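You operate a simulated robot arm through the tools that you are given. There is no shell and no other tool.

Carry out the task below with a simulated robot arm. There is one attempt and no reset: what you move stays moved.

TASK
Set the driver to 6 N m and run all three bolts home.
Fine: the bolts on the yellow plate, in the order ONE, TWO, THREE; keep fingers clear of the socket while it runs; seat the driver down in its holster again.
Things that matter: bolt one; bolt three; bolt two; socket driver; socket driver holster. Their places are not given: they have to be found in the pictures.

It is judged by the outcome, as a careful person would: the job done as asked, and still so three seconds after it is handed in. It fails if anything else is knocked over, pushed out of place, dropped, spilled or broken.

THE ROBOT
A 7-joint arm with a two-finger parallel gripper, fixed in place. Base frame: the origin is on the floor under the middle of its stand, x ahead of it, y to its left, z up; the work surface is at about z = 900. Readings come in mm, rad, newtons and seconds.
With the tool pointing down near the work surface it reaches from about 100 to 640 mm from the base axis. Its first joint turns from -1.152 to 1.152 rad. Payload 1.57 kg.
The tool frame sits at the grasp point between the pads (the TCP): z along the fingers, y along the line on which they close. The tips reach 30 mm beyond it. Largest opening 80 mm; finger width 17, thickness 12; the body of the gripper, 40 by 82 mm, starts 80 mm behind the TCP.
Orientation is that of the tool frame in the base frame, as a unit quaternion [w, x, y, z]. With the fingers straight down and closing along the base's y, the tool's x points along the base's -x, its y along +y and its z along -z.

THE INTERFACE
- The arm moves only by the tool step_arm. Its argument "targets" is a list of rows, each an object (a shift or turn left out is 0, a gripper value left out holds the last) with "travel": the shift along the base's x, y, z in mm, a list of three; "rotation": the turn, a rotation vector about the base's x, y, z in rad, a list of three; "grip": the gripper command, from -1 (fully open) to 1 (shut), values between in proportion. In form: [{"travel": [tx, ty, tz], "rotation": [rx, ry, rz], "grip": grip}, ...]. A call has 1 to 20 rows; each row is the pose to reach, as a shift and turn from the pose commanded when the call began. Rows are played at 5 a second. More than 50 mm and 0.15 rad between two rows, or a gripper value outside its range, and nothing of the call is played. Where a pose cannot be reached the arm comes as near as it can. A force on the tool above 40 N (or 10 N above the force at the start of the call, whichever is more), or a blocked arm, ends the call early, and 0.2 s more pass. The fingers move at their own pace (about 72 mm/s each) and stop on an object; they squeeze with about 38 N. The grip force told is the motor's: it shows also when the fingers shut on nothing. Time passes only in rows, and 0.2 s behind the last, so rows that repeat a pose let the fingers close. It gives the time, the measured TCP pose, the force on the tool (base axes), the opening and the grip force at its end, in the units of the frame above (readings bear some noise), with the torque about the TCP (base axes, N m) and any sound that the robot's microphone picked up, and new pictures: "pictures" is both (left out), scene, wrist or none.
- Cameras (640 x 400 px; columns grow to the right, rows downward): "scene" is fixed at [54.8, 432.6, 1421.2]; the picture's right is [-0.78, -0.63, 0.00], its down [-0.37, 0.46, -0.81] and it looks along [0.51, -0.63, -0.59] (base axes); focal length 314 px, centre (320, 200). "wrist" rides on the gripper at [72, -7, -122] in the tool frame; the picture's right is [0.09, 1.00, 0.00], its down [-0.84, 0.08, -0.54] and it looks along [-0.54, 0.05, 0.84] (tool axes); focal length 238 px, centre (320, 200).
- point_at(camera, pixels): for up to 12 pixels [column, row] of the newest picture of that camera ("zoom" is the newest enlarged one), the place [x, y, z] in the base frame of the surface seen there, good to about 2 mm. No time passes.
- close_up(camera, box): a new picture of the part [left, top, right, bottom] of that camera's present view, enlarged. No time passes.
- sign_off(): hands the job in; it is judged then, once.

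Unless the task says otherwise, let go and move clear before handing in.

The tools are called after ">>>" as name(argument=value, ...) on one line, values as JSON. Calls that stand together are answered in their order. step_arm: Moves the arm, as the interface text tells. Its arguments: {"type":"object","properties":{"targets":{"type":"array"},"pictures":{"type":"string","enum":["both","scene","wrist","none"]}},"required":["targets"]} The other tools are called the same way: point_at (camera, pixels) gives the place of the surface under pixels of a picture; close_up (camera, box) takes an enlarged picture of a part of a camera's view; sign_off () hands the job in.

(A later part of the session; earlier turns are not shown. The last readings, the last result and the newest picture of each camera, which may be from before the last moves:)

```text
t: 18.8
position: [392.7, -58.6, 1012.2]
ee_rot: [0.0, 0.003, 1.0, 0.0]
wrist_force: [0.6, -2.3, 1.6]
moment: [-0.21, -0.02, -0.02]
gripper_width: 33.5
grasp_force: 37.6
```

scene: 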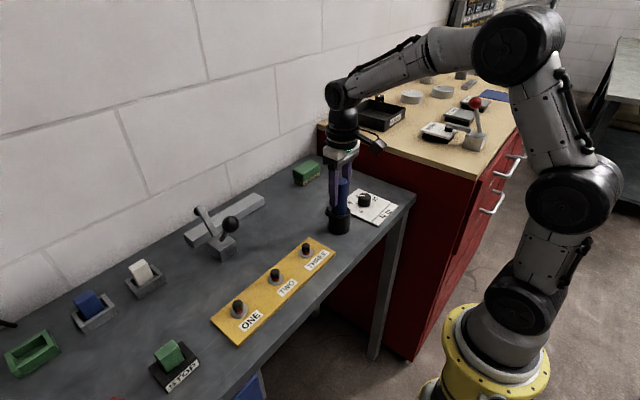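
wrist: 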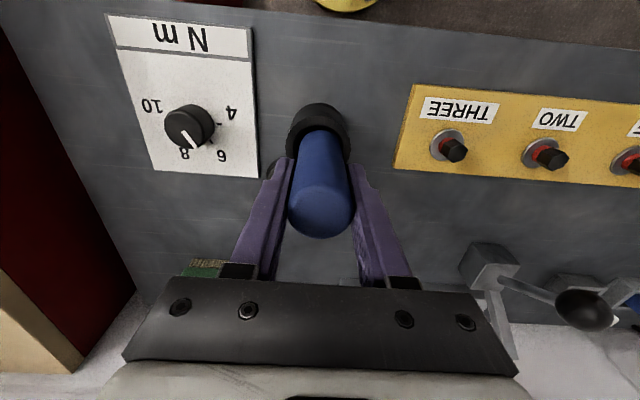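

The driver is gripped at 33.5 mm with a low side load. I'll lift it straight up out of the holster.

>>> step_arm(targets=[{"travel": [0, 0, 5], "grip": 1}, {"travel": [0, 0, 15], "grip": 1}, {"travel": [0, 0, 30], "grip": 1}, {"travel": [0, 0, 50], "grip": 1}, {"travel": [0, 0, 75], "grip": 1}, {"travel": [0, 0, 100], "grip": 1}, {"travel": [0, 0, 110], "grip": 1}, {"travel": [0, 0, 110], "grip": 1}])

>>> close_up(camera="scene", box=[280, 110, 400, 240])

>>> close_up(camera="wrist", box=[220, 60, 420, 250])

```text
t: 20.6
position: [389.1, -57.6, 1122.3]
ee_rot: [0.001, 0.004, 1.0, 0.0]
wrist_force: [-1.4, 0.4, -2.3]
moment: [0.02, -0.01, 0.06]
gripper_width: 33.5
grasp_force: 38.2
```

scene: 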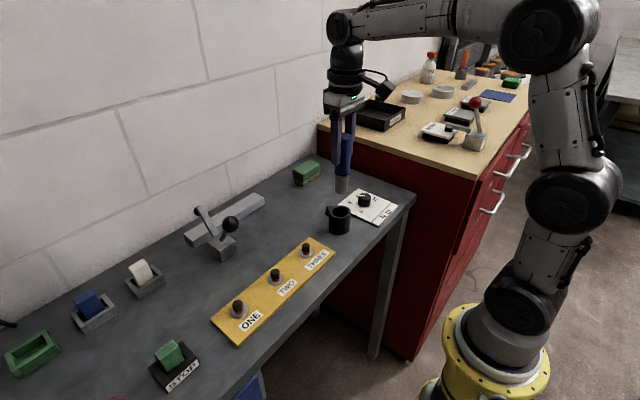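
wrist: 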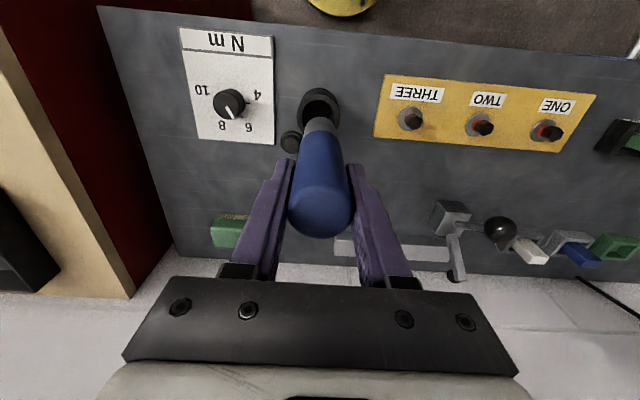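

```text
3.08 times, centred on (340, 175) of scene
```

zoom: 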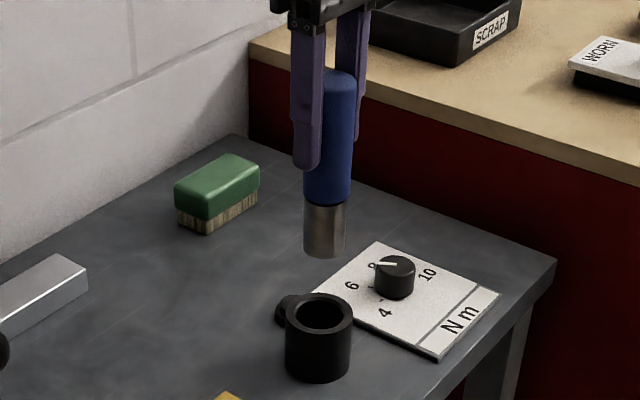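

```text
2.11 times, centred on (320, 155) of wrist
```

zoom: 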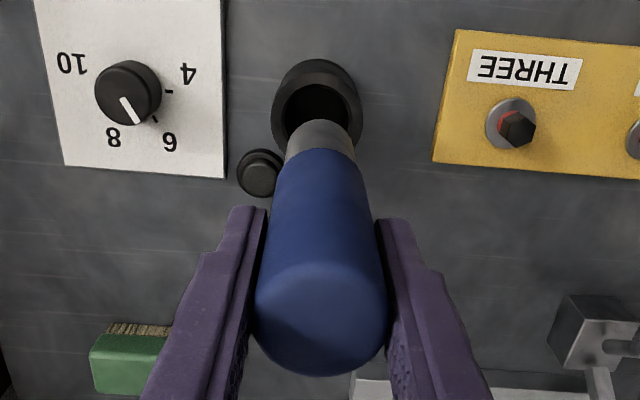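

The driver is out, with its steel socket below the blue handle and the finger tips well above it. I'll measure the socket's bottom in the scene view.

>>> close_up(camera="scene", box=[310, 120, 380, 210])

>>> point_at(camera="scene", pixels=[[341, 190], [337, 190], [346, 189], [341, 192], [342, 178], [343, 172], [344, 160], [339, 163], [334, 160], [341, 193]])

```text
4.44 times, centred on (345, 165) of scene
```

zoom: 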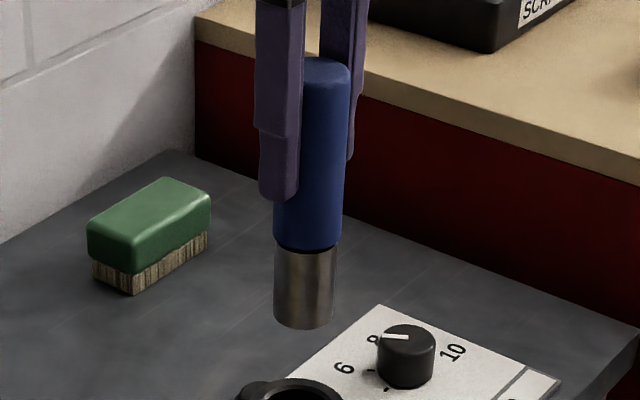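

```text
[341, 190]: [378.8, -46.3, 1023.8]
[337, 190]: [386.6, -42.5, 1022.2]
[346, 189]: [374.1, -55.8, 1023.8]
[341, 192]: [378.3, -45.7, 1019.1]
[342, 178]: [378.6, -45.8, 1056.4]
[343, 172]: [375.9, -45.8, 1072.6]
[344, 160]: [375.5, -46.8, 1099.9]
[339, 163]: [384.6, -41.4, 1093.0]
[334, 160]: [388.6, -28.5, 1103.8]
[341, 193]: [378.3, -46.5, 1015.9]
```

The socket bottom is about 108 mm below the TCP, at z≈1014 now. I'll carry the driver at this height to above bolt ONE at (390,257).

>>> step_arm(targets=[{"travel": [0, 30, 0], "grip": 1}, {"travel": [0, 70, 0], "grip": 1}, {"travel": [0, 115, 0], "grip": 1}, {"travel": [0, 160, 0], "grip": 1}, {"travel": [0, 205, 0], "grip": 1}, {"travel": [0, 250, 0], "grip": 1}, {"travel": [0, 290, 0], "grip": 1}, {"travel": [0, 315.4, 0], "grip": 1}, {"travel": [0, 315.4, -30], "grip": 1}, {"travel": [0, 315.4, -55], "grip": 1}, {"travel": [0, 315.4, -55], "grip": 1}])

>>> close_up(camera="scene", box=[190, 190, 310, 340])

>>> close_up(camera="wrist", box=[240, 40, 400, 160])

```text
t: 23.0
position: [390.6, 256.3, 1066.0]
ee_rot: [0.0, 0.003, 1.0, -0.001]
wrist_force: [0.1, 0.1, -3.7]
moment: [-0.01, 0.04, 0.0]
gripper_width: 33.4
grasp_force: 38.2
```

scene: 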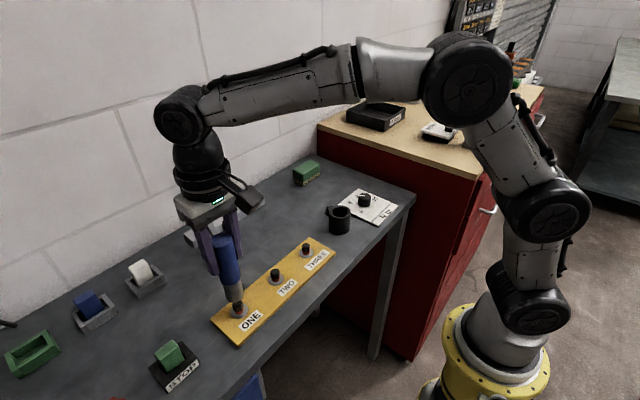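
wrist: 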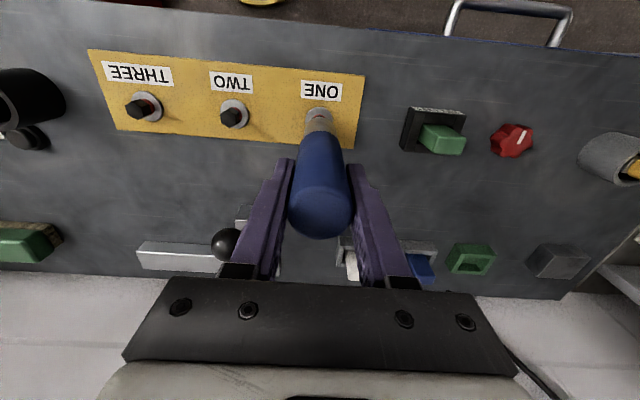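

```text
2.67 times, centred on (250, 265) of scene
```

zoom: 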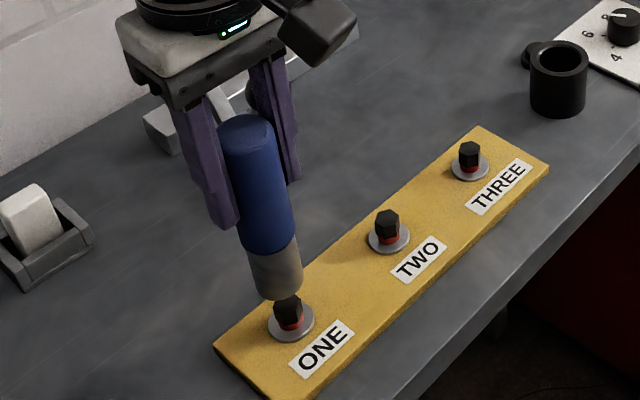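

```text
3.33 times, centred on (320, 100) of wrist
```

zoom: 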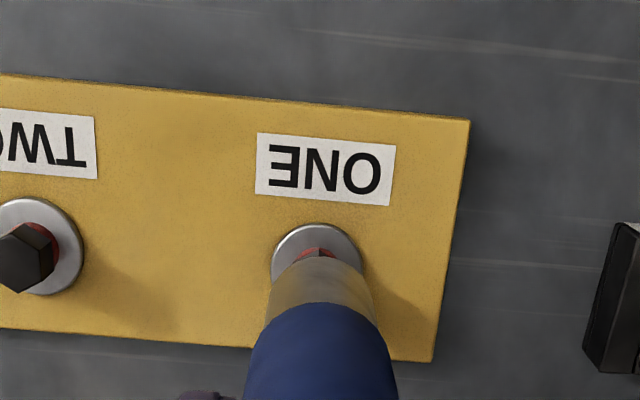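

The driver is above ONE. In the scene zoom the socket mouth at (277,290) looks slightly left of the bolt head at (288,302). I'll measure more closely before lowering.

>>> close_up(camera="scene", box=[210, 270, 270, 330])

>>> point_at(camera="zoom", pixels=[[180, 190], [220, 190], [260, 170], [300, 165], [210, 120], [250, 110], [290, 100], [270, 240], [285, 215], [270, 290]])

```text
6.67 times, centred on (240, 300) of scene
```

zoom: 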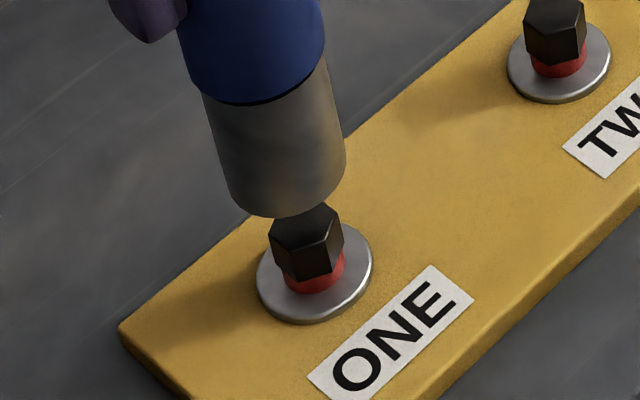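

```text
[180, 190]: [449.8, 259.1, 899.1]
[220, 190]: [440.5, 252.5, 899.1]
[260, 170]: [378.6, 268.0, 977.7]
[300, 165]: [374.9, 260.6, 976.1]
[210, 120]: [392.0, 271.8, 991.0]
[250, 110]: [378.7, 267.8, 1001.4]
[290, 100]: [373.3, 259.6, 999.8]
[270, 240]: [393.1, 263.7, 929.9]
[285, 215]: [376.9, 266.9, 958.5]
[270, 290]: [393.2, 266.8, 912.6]
```

A fit of the socket surface puts its axis at about (389,256.7), within 1 mm of bolt ONE at (389.9,257), with the bottom at z≈957. I'll lower gently until it meets the head at 934.

>>> step_arm(targets=[{"travel": [0.6, 0.2, -8], "grip": 1}, {"travel": [0.6, 0.2, -15], "grip": 1}, {"travel": [0.6, 0.2, -20], "grip": 1}, {"travel": [0.6, 0.2, -23], "grip": 1}, {"travel": [0.6, 0.2, -26], "grip": 1}, {"travel": [0.6, 0.2, -26], "grip": 1}])

>>> close_up(camera="scene", box=[210, 270, 270, 330])

```text
t: 24.4
position: [390.3, 257.8, 1041.4]
ee_rot: [0.0, 0.004, 1.0, 0.0]
wrist_force: [-0.8, -1.4, -3.6]
moment: [-0.02, 0.0, 0.01]
gripper_width: 33.5
grasp_force: 37.5
```

scene: 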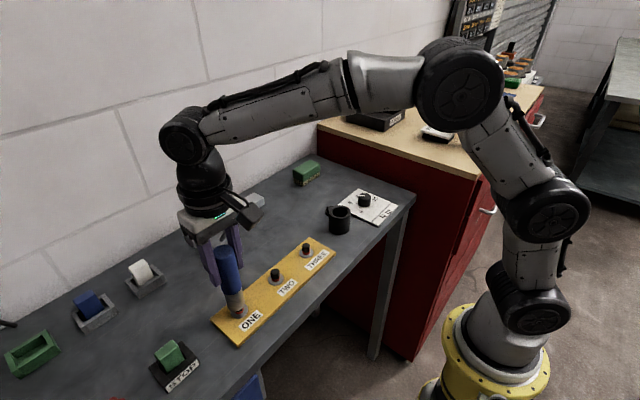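
wrist: 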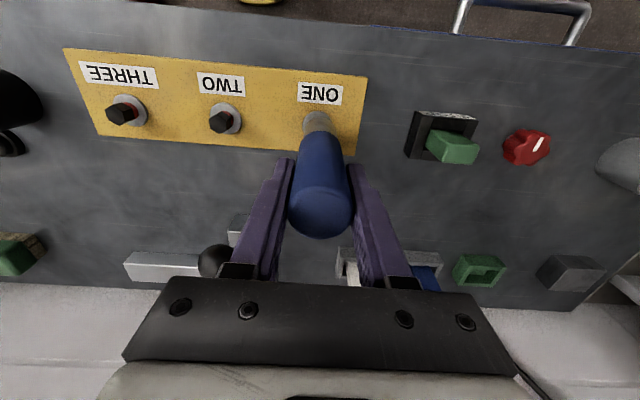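

```text
6.67 times, centred on (240, 300) of scene
```

zoom: 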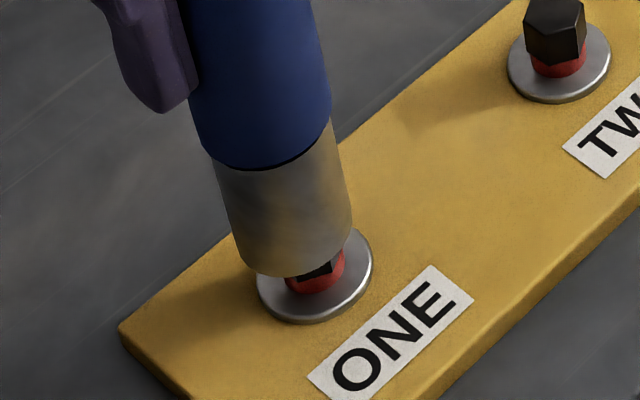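

There's no contact force, and in the zoom the socket mouth is already around the upper part of the head. I'll keep lowering in small steps and watch the force and sound.

>>> step_arm(targets=[{"travel": [0, 0, -2], "grip": 1}, {"travel": [0, 0, -4], "grip": 1}, {"travel": [0, 0, -6], "grip": 1}, {"travel": [0, 0, -8], "grip": 1}, {"travel": [0, 0, -8], "grip": 1}])

>>> close_up(camera="scene", box=[210, 270, 270, 330])

```text
t: 25.6
position: [390.7, 256.5, 1031.7]
ee_rot: [0.0, 0.004, 1.0, -0.001]
wrist_force: [-0.4, 0.6, -2.3]
moment: [-0.04, -0.01, 0.02]
gripper_width: 33.4
grasp_force: 38.4
```

scene: 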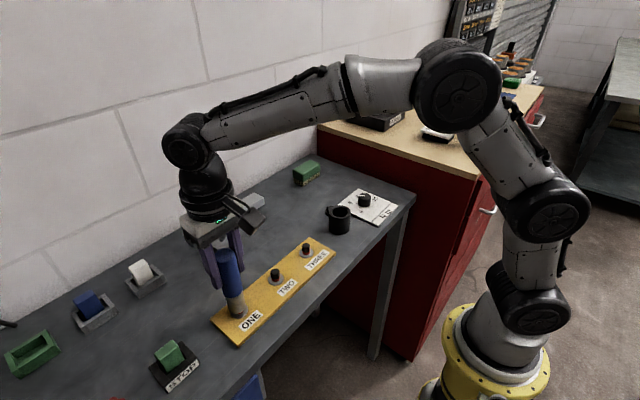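
wrist: 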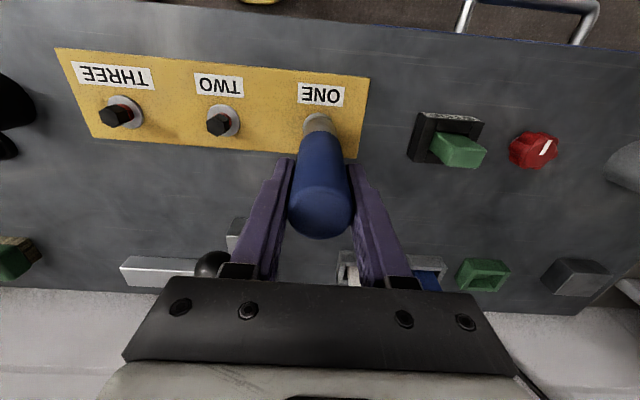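

```text
6.67 times, centred on (240, 300) of scene
```

zoom: 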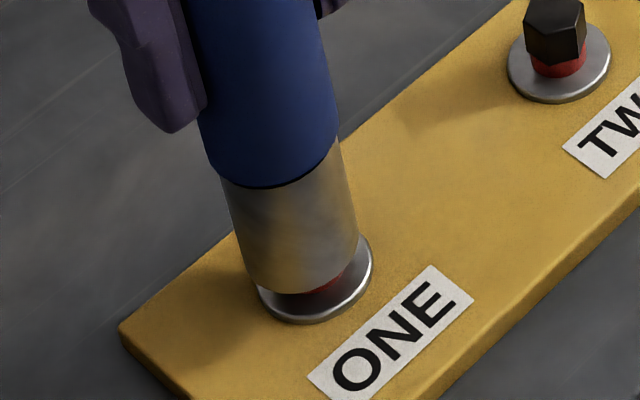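

The socket has swallowed the head, with the mouth at z≈923 and no contact load so far. I'll keep lowering in 1–2 mm steps.

>>> step_arm(targets=[{"travel": [0, 0, -2], "grip": 1}, {"travel": [0, 0, -4], "grip": 1}, {"travel": [0, 0, -5], "grip": 1}, {"travel": [0, 0, -6], "grip": 1}, {"travel": [0, 0, -6], "grip": 1}])

>>> close_up(camera="scene", box=[210, 270, 270, 330])

```text
t: 26.8
position: [392.0, 258.3, 1027.8]
ee_rot: [-0.001, 0.003, 1.0, 0.0]
wrist_force: [0.2, -3.6, -0.5]
moment: [-0.43, -0.01, 0.01]
gripper_width: 33.3
grasp_force: 38.2
```

scene: 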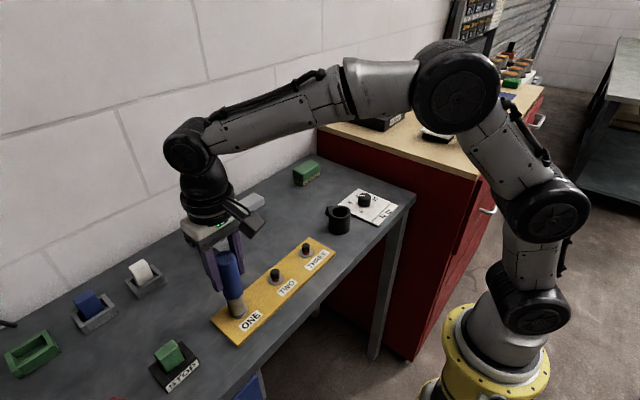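
wrist: 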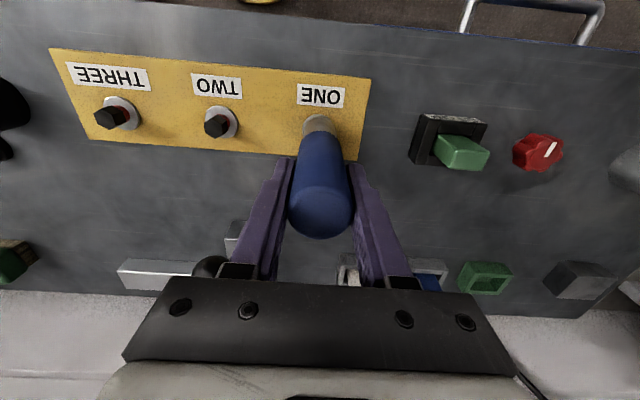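

```text
6.67 times, centred on (240, 300) of scene
```

zoom: 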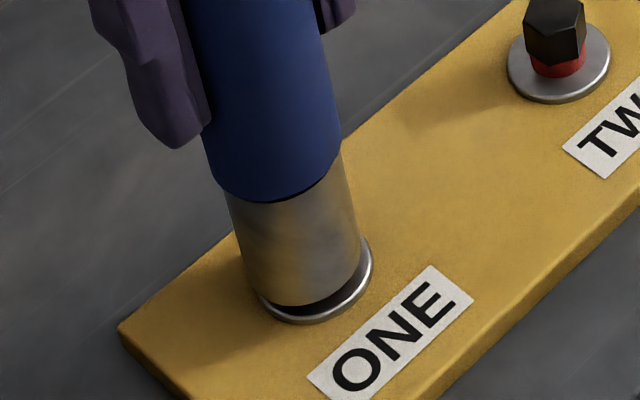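

There's a slight side load (-3.6 N in y, moment -0.43) and the first hint of vertical contact. I'll press on down 1 mm at a time.

>>> step_arm(targets=[{"travel": [0, -0.5, -1], "grip": 1}, {"travel": [0, -0.5, -2], "grip": 1}, {"travel": [0, -0.5, -3], "grip": 1}, {"travel": [0, -0.5, -3], "grip": 1}], pictures="scene")

>>> close_up(camera="scene", box=[210, 270, 270, 330])

```text
t: 27.8
position: [391.0, 256.3, 1024.7]
ee_rot: [0.0, 0.003, 1.0, 0.001]
wrist_force: [-0.7, 1.6, 1.2]
moment: [0.16, 0.07, -0.01]
gripper_width: 33.8
grasp_force: 37.7
```

scene: 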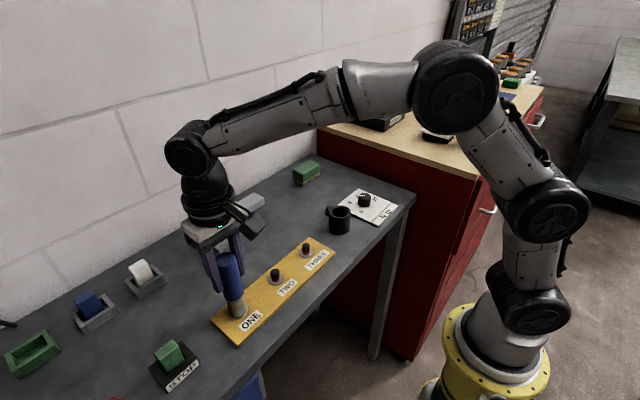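

```text
6.67 times, centred on (240, 300) of scene
```

zoom: 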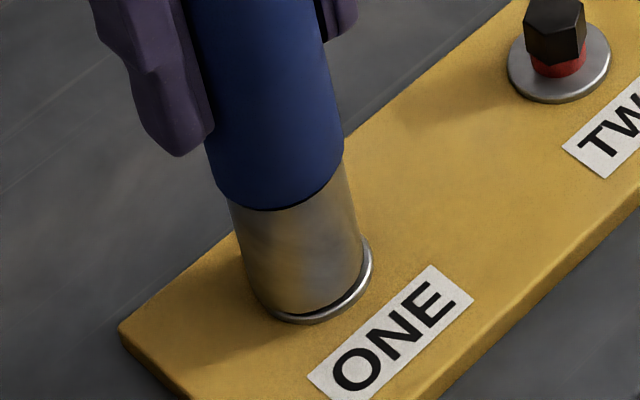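

The socket mouth is nearly at the washer, and no running sound has been heard. I'll press a little further.

>>> step_arm(targets=[{"travel": [0, 0, -1], "grip": 1}, {"travel": [0, 0, -2], "grip": 1}, {"travel": [0, 0, -3], "grip": 1}, {"travel": [0, 0, -3], "grip": 1}, {"travel": [0, 0, -3], "grip": 1}], pictures="scene")

>>> close_up(camera="scene", box=[210, 270, 270, 330])

```text
t: 29.0
position: [390.5, 255.4, 1020.8]
ee_rot: [0.0, 0.004, 1.0, -0.001]
wrist_force: [1.4, 1.4, -1.1]
moment: [0.15, -0.14, 0.02]
gripper_width: 33.3
grasp_force: 38.1
```

scene: 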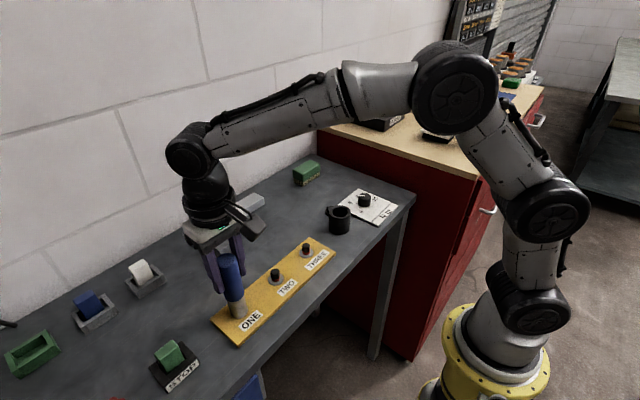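

```text
6.67 times, centred on (240, 300) of scene
```

zoom: 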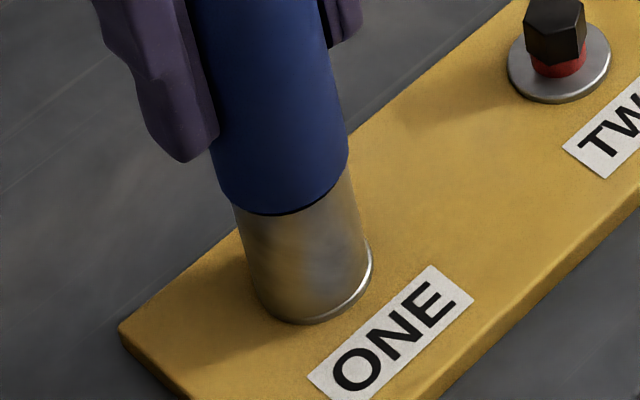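

The socket looks about flush with the washer, but the vertical force is still only about 2 N above the hanging weight. I'll press a few more mm and watch.

>>> step_arm(targets=[{"travel": [0, 0, -1], "grip": 1}, {"travel": [0, 0, -2], "grip": 1}, {"travel": [0, 0, -2], "grip": 1}, {"travel": [0, 0, -2], "grip": 1}], pictures="both")

>>> close_up(camera="scene", box=[200, 230, 280, 330])

```text
t: 30.0
position: [390.9, 255.1, 1020.6]
ee_rot: [0.001, 0.004, 1.0, 0.001]
wrist_force: [-4.7, -3.0, 15.5]
moment: [-0.36, 0.55, 0.0]
gripper_width: 33.5
grasp_force: 38.1
```

scene: 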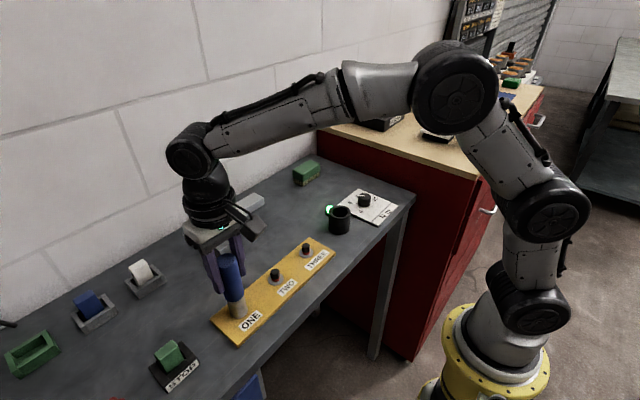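
wrist: 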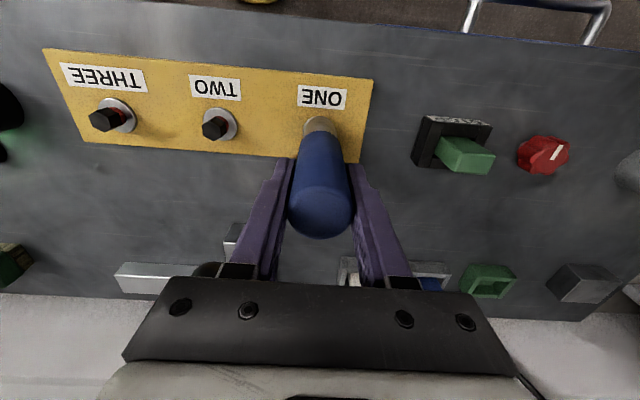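

```text
4.00 times, centred on (240, 280) of scene
```

zoom: 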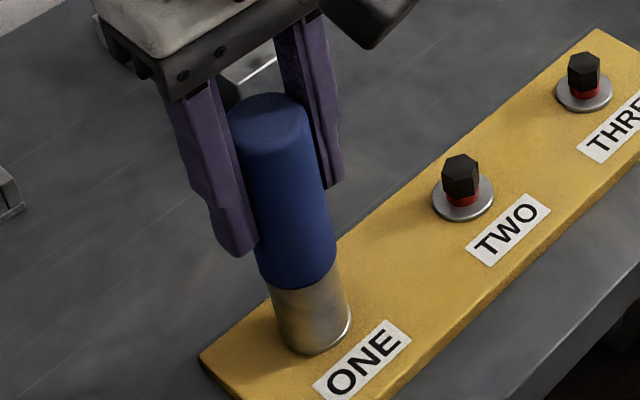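

Pressing to about 15 N has lit the lamp beside the holster green, at (329,210). So that's an indicator, not a button. I'll look at it and hold here to see what it does.

>>> close_up(camera="scene", box=[300, 180, 400, 240])

>>> step_arm(targets=[{"travel": [0, 0, 0], "grip": 1}, {"travel": [0, 0, 0], "grip": 1}], pictures="both")

>>> close_up(camera="scene", box=[300, 180, 400, 240])

```text
6.40 times, centred on (350, 210) of scene
```

zoom: 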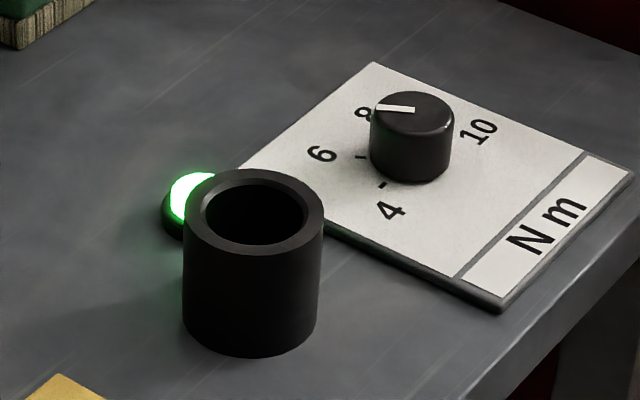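

```text
t: 30.6
position: [390.7, 255.6, 1020.9]
ee_rot: [0.001, 0.004, 1.0, 0.001]
wrist_force: [-5.9, -4.0, 20.3]
moment: [-0.4, 0.61, 0.01]
gripper_width: 33.4
grasp_force: 37.4
```

scene: 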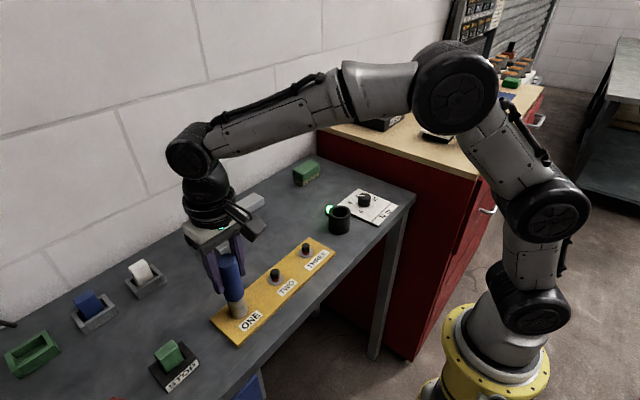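
wrist: 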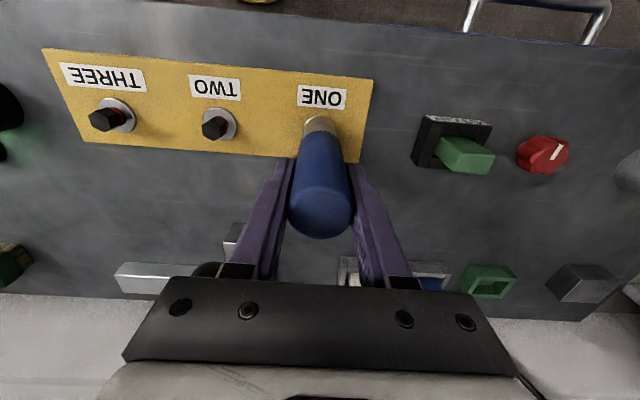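

```text
6.40 times, centred on (350, 210) of scene
```

zoom: 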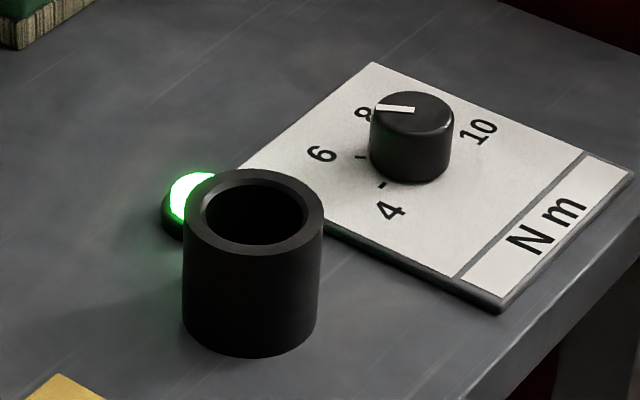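

The lamp stays steady green. I'll hold another second so that any run finishes.

>>> step_arm(targets=[{"travel": [0, 0, 0], "grip": 1}, {"travel": [0, 0, 0], "grip": 1}, {"travel": [0, 0, 0], "grip": 1}, {"travel": [0, 0, 0], "grip": 1}, {"travel": [0, 0, 0], "grip": 1}], pictures="scene")

>>> close_up(camera="scene", box=[210, 270, 270, 330])

```text
t: 31.8
position: [389.9, 256.4, 1021.2]
ee_rot: [0.002, 0.004, 1.0, 0.001]
wrist_force: [-3.3, -3.0, 25.3]
moment: [-0.35, 0.45, -0.03]
gripper_width: 33.5
grasp_force: 38.4
```

scene: 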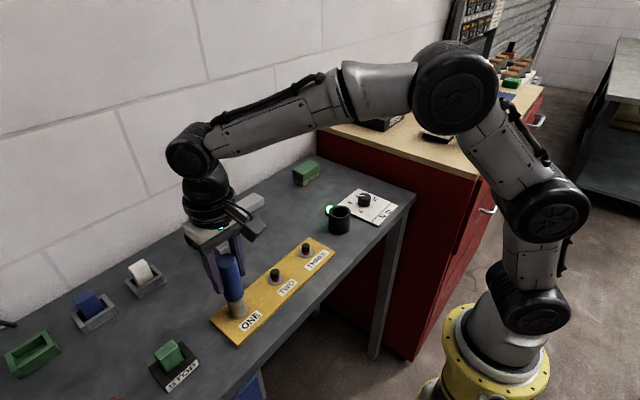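

```text
6.67 times, centred on (240, 300) of scene
```

zoom: 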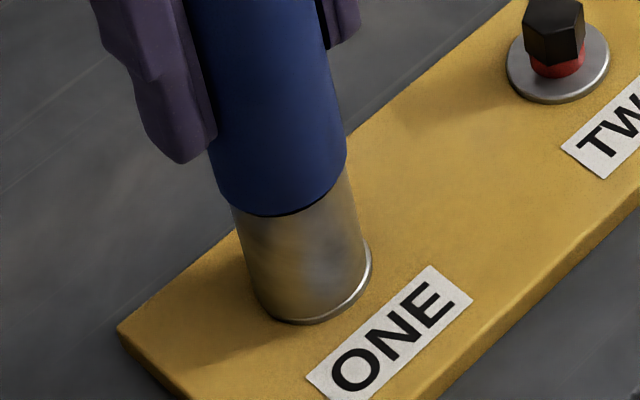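

The force has settled at 25 N and the lamp is still green. I'll lift straight off and check whether the red band on ONE has gone.

>>> step_arm(targets=[{"travel": [0, 0, 4], "grip": 1}, {"travel": [0, 0, 12], "grip": 1}, {"travel": [0, 0, 25], "grip": 1}, {"travel": [0, 0, 45], "grip": 1}, {"travel": [0, 0, 65], "grip": 1}, {"travel": [0, 0, 75], "grip": 1}, {"travel": [0, 0, 75], "grip": 1}])

>>> close_up(camera="scene", box=[190, 220, 330, 340])

>>> close_up(camera="scene", box=[210, 270, 270, 330])

>>> close_up(camera="wrist", box=[220, 60, 400, 180])

```text
t: 33.4
position: [390.7, 256.1, 1094.3]
ee_rot: [0.0, 0.003, 1.0, 0.0]
wrist_force: [0.3, 0.0, -3.1]
moment: [0.02, -0.03, 0.01]
gripper_width: 33.4
grasp_force: 37.7
```

scene: 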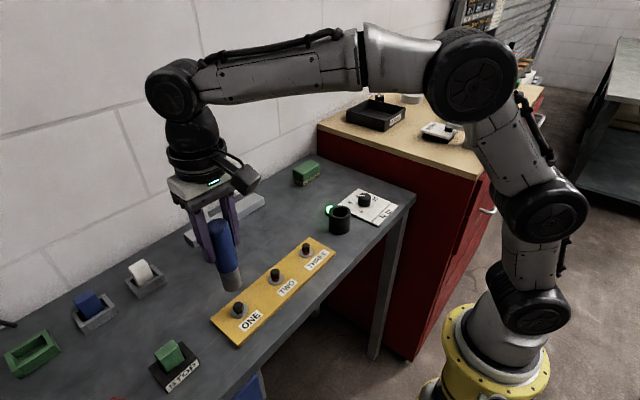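
wrist: 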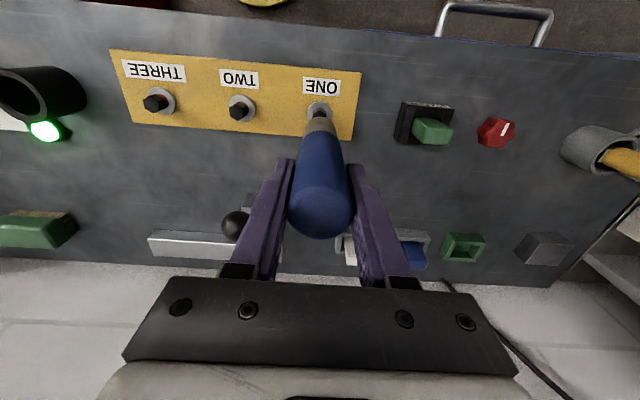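

```text
3.33 times, centred on (260, 280) of scene
```

zoom: 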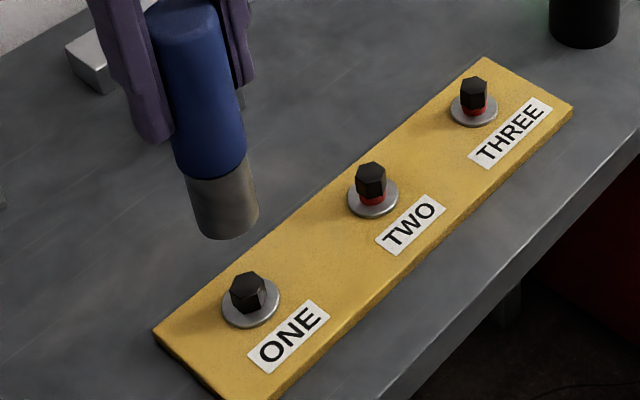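

```text
6.67 times, centred on (240, 300) of scene
```

zoom: 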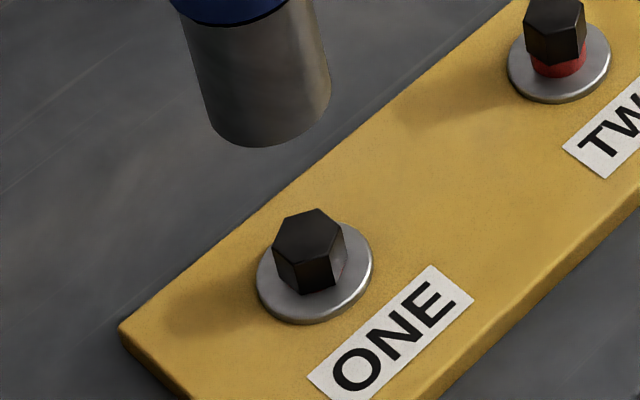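

```text
3.33 times, centred on (310, 120) of wrist
```

zoom: 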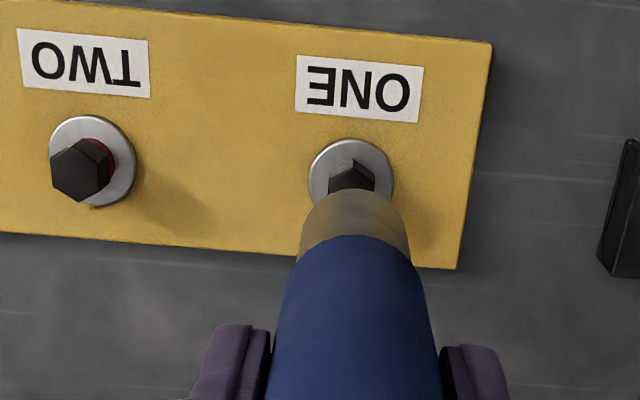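

ONE is home: its red band is gone, its head sits on the washer, and the lamp latched green. I'll move 95 mm in -y to bolt TWO and lower to just above its head.

>>> step_arm(targets=[{"travel": [0, -30, 0], "grip": 1}, {"travel": [0, -65, 0], "grip": 1}, {"travel": [0, -95, 0], "grip": 1}, {"travel": [0, -95, -15], "grip": 1}, {"travel": [0, -95, -30], "grip": 1}, {"travel": [0, -95, -30], "grip": 1}])

>>> close_up(camera="scene", box=[245, 235, 305, 295])

>>> close_up(camera="wrist", box=[240, 60, 400, 160])

>>> point_at(camera="scene", pixels=[[264, 254], [268, 254], [272, 253], [276, 251], [266, 248], [270, 248], [274, 247], [270, 260], [270, 262]])

```text
t: 34.8
position: [391.6, 161.7, 1063.6]
ee_rot: [0.0, 0.004, 1.0, -0.001]
wrist_force: [0.3, 0.8, -2.2]
moment: [-0.03, 0.01, -0.02]
gripper_width: 33.3
grasp_force: 37.8
```

scene: 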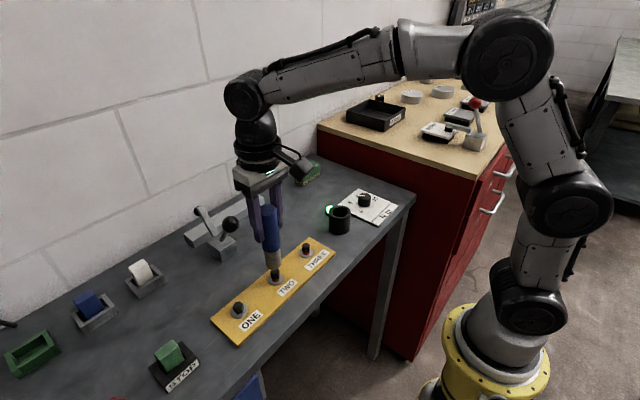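
wrist: 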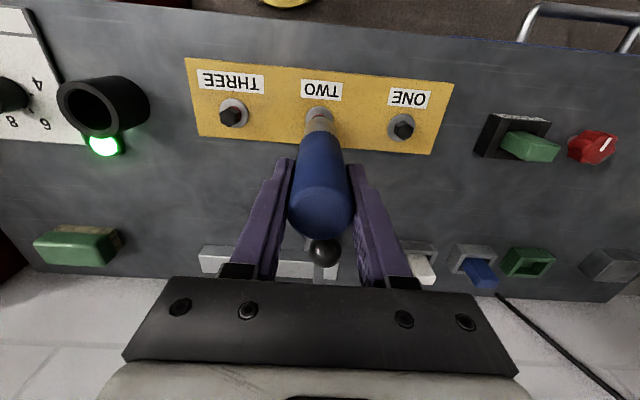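

```text
6.67 times, centred on (275, 265) of scene
```

zoom: 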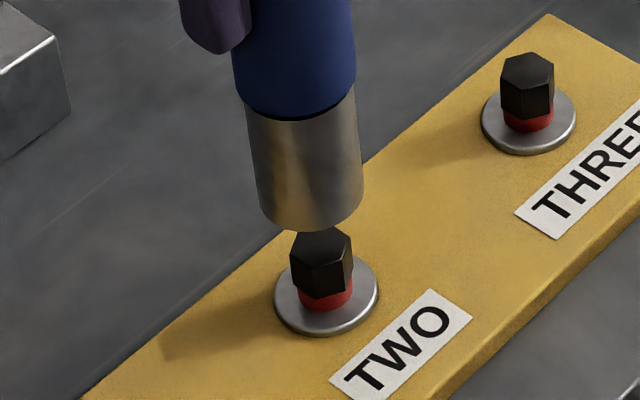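

```text
4.00 times, centred on (320, 110) of wrist
```

zoom: 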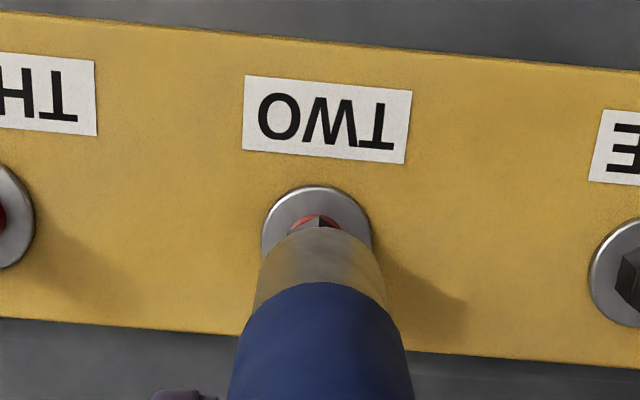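

```text
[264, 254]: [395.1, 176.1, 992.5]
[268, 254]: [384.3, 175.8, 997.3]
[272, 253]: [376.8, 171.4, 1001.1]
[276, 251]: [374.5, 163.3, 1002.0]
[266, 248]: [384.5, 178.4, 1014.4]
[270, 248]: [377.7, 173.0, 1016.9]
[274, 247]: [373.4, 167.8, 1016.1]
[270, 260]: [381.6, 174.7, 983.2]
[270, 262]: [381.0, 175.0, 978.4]
```

The socket axis fits to about (389.8,162.0), on bolt TWO at (390,162). I'll lower smoothly with slow final steps, as on ONE.

>>> step_arm(targets=[{"travel": [0, 0, -10], "grip": 1}, {"travel": [0, 0, -18], "grip": 1}, {"travel": [0, 0, -24], "grip": 1}, {"travel": [0, 0, -28], "grip": 1}, {"travel": [0, 0, -31], "grip": 1}, {"travel": [0, 0, -33], "grip": 1}, {"travel": [0, 0, -35], "grip": 1}, {"travel": [0, 0, -36], "grip": 1}, {"travel": [0, 0, -36], "grip": 1}], pictures="scene")

>>> close_up(camera="scene", box=[245, 235, 305, 295])

>>> close_up(camera="scene", box=[300, 180, 400, 240])

```text
t: 36.8
position: [389.9, 161.0, 1028.5]
ee_rot: [0.0, 0.004, 1.0, -0.001]
wrist_force: [-0.7, -0.1, -2.9]
moment: [0.02, 0.0, 0.01]
gripper_width: 33.4
grasp_force: 38.2
```

scene: 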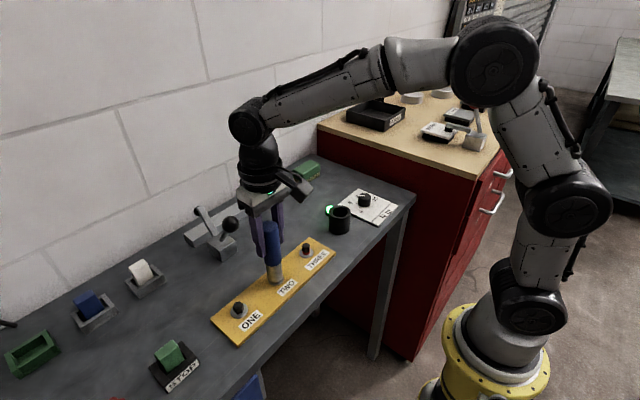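

```text
6.67 times, centred on (275, 265) of scene
```

zoom: 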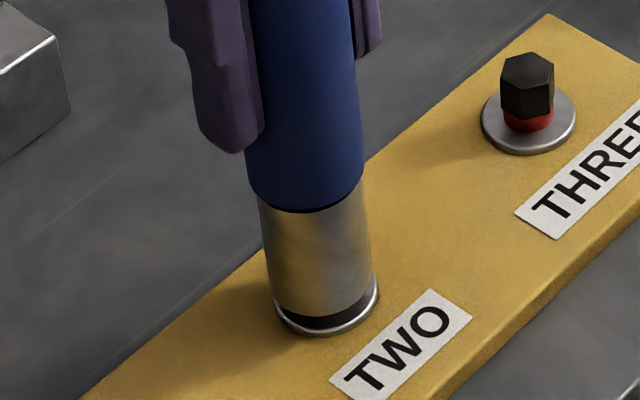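

```text
6.40 times, centred on (350, 210) of scene
```

zoom: 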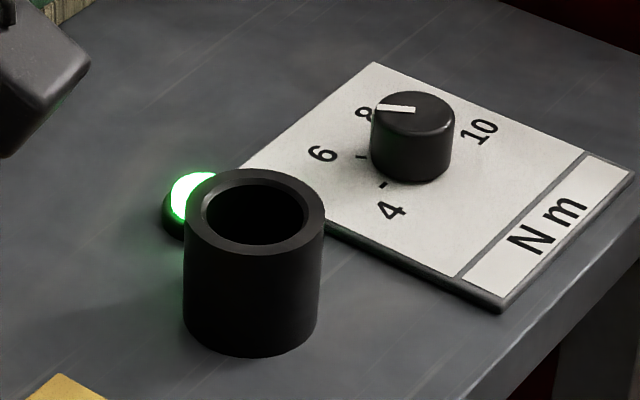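

The socket is over TWO with no load so far, and the lamp is still latched from ONE. I'll go on down in 1 mm steps.

>>> step_arm(targets=[{"travel": [0, 0, -1], "grip": 1}, {"travel": [0, 0, -2], "grip": 1}, {"travel": [0, 0, -3], "grip": 1}, {"travel": [0, 0, -4], "grip": 1}, {"travel": [0, 0, -4], "grip": 1}], pictures="scene")

>>> close_up(camera="scene", box=[240, 180, 400, 300])

```text
t: 38.0
position: [390.3, 162.4, 1024.9]
ee_rot: [0.001, 0.004, 1.0, 0.002]
wrist_force: [1.7, 2.7, 2.2]
moment: [0.37, -0.3, 0.03]
gripper_width: 33.7
grasp_force: 38.2
```

scene: 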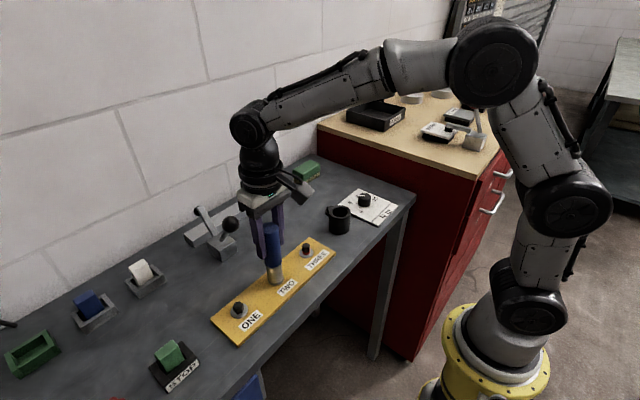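

```text
3.33 times, centred on (320, 240) of scene
```

zoom: 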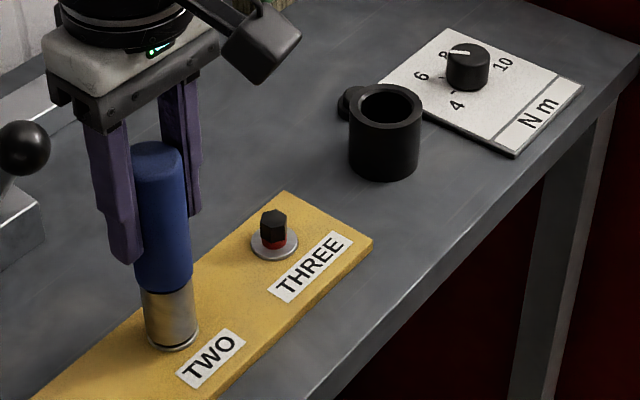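

The lamp has gone dark, so the driver is running on TWO. I'll keep following it down gently until the lamp comes back.

>>> step_arm(targets=[{"travel": [0, 0, -1], "grip": 1}, {"travel": [0, 0, -2], "grip": 1}, {"travel": [0, 0, -3], "grip": 1}, {"travel": [0, 0, -3], "grip": 1}, {"travel": [0, 0, -3], "grip": 1}], pictures="scene")

>>> close_up(camera="scene", box=[240, 180, 400, 300])

```text
t: 39.2
position: [390.7, 162.5, 1021.5]
ee_rot: [0.0, 0.004, 1.0, 0.0]
wrist_force: [2.2, -1.3, 3.2]
moment: [-0.14, -0.25, -0.02]
gripper_width: 33.6
grasp_force: 38.1
```

scene: 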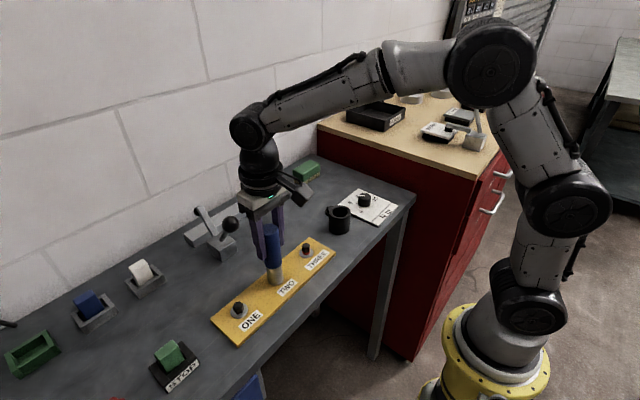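

```text
3.33 times, centred on (320, 240) of scene
```

zoom: 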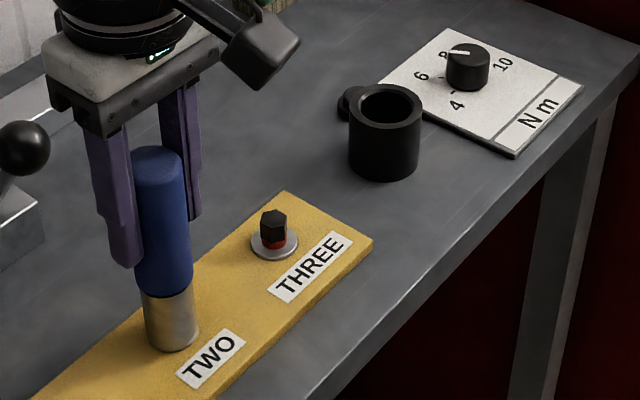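

The lamp is still dark and the contact is light. I'll press further, as was needed on ONE.

>>> step_arm(targets=[{"travel": [0, 0, -1], "grip": 1}, {"travel": [0, 0, -2], "grip": 1}, {"travel": [0, 0, -2], "grip": 1}, {"travel": [0, 0, -2], "grip": 1}, {"travel": [0, 0, -2], "grip": 1}], pictures="scene")

>>> close_up(camera="scene", box=[240, 180, 400, 300])

```text
t: 40.4
position: [391.3, 161.4, 1020.8]
ee_rot: [0.002, 0.004, 1.0, 0.002]
wrist_force: [-5.5, -2.1, 25.2]
moment: [-0.31, 0.5, -0.02]
gripper_width: 33.6
grasp_force: 37.8
```

scene: 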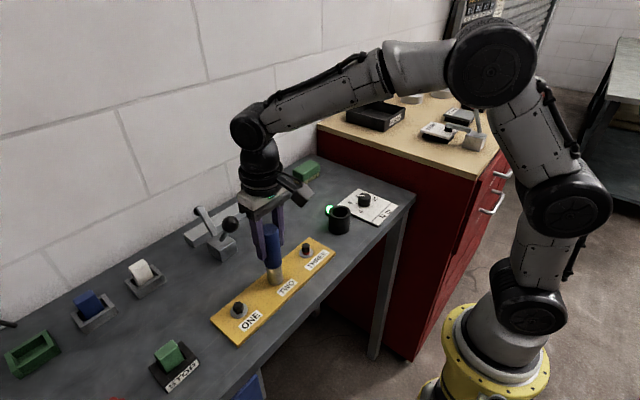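

```text
3.33 times, centred on (320, 240) of scene
```

zoom: 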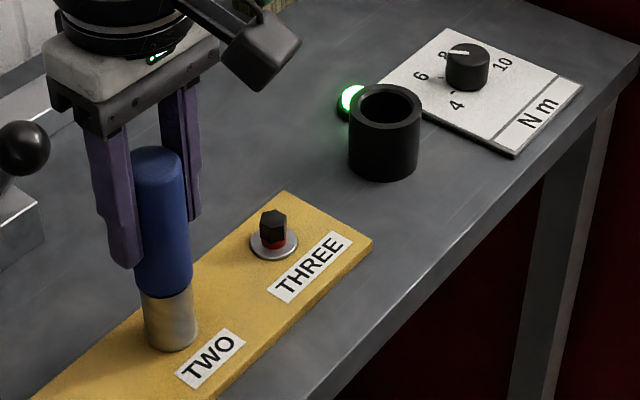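

The lamp is green again with 25 N of press, so TWO has reached torque. I'll hold half a second, then lift and check it.

>>> step_arm(targets=[{"travel": [0, 0, 0], "grip": 1}, {"travel": [0, 0, 0], "grip": 1}, {"travel": [0, 0, 0], "grip": 1}, {"travel": [0, 0, 4], "grip": 1}, {"travel": [0, 0, 12], "grip": 1}, {"travel": [0, 0, 25], "grip": 1}, {"travel": [0, 0, 45], "grip": 1}, {"travel": [0, 0, 65], "grip": 1}, {"travel": [0, 0, 75], "grip": 1}, {"travel": [0, 0, 75], "grip": 1}], pictures="scene")

>>> close_up(camera="scene", box=[200, 180, 360, 340])

>>> close_up(camera="scene", box=[245, 235, 305, 295])

```text
t: 42.6
position: [391.9, 160.3, 1093.7]
ee_rot: [0.001, 0.003, 1.0, 0.0]
wrist_force: [0.1, 0.2, -3.5]
moment: [0.04, 0.0, 0.03]
gripper_width: 33.5
grasp_force: 38.2
```

scene: 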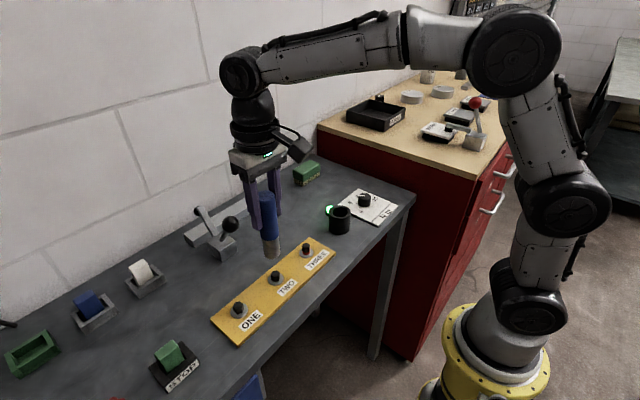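

```text
2.50 times, centred on (280, 260) of scene
```

zoom: 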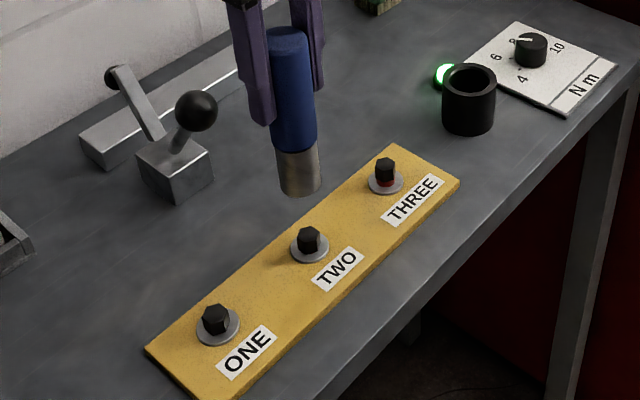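

```text
6.67 times, centred on (275, 265) of scene
```

zoom: 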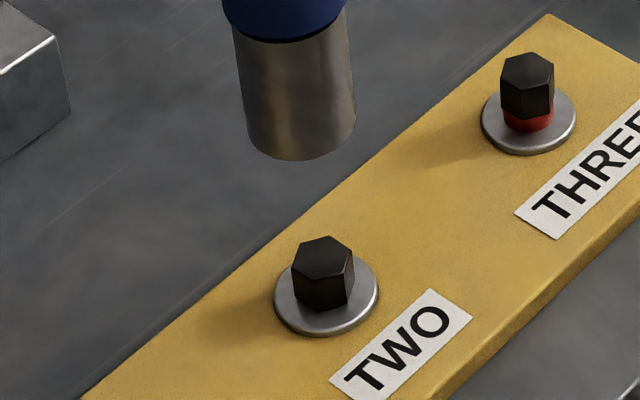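

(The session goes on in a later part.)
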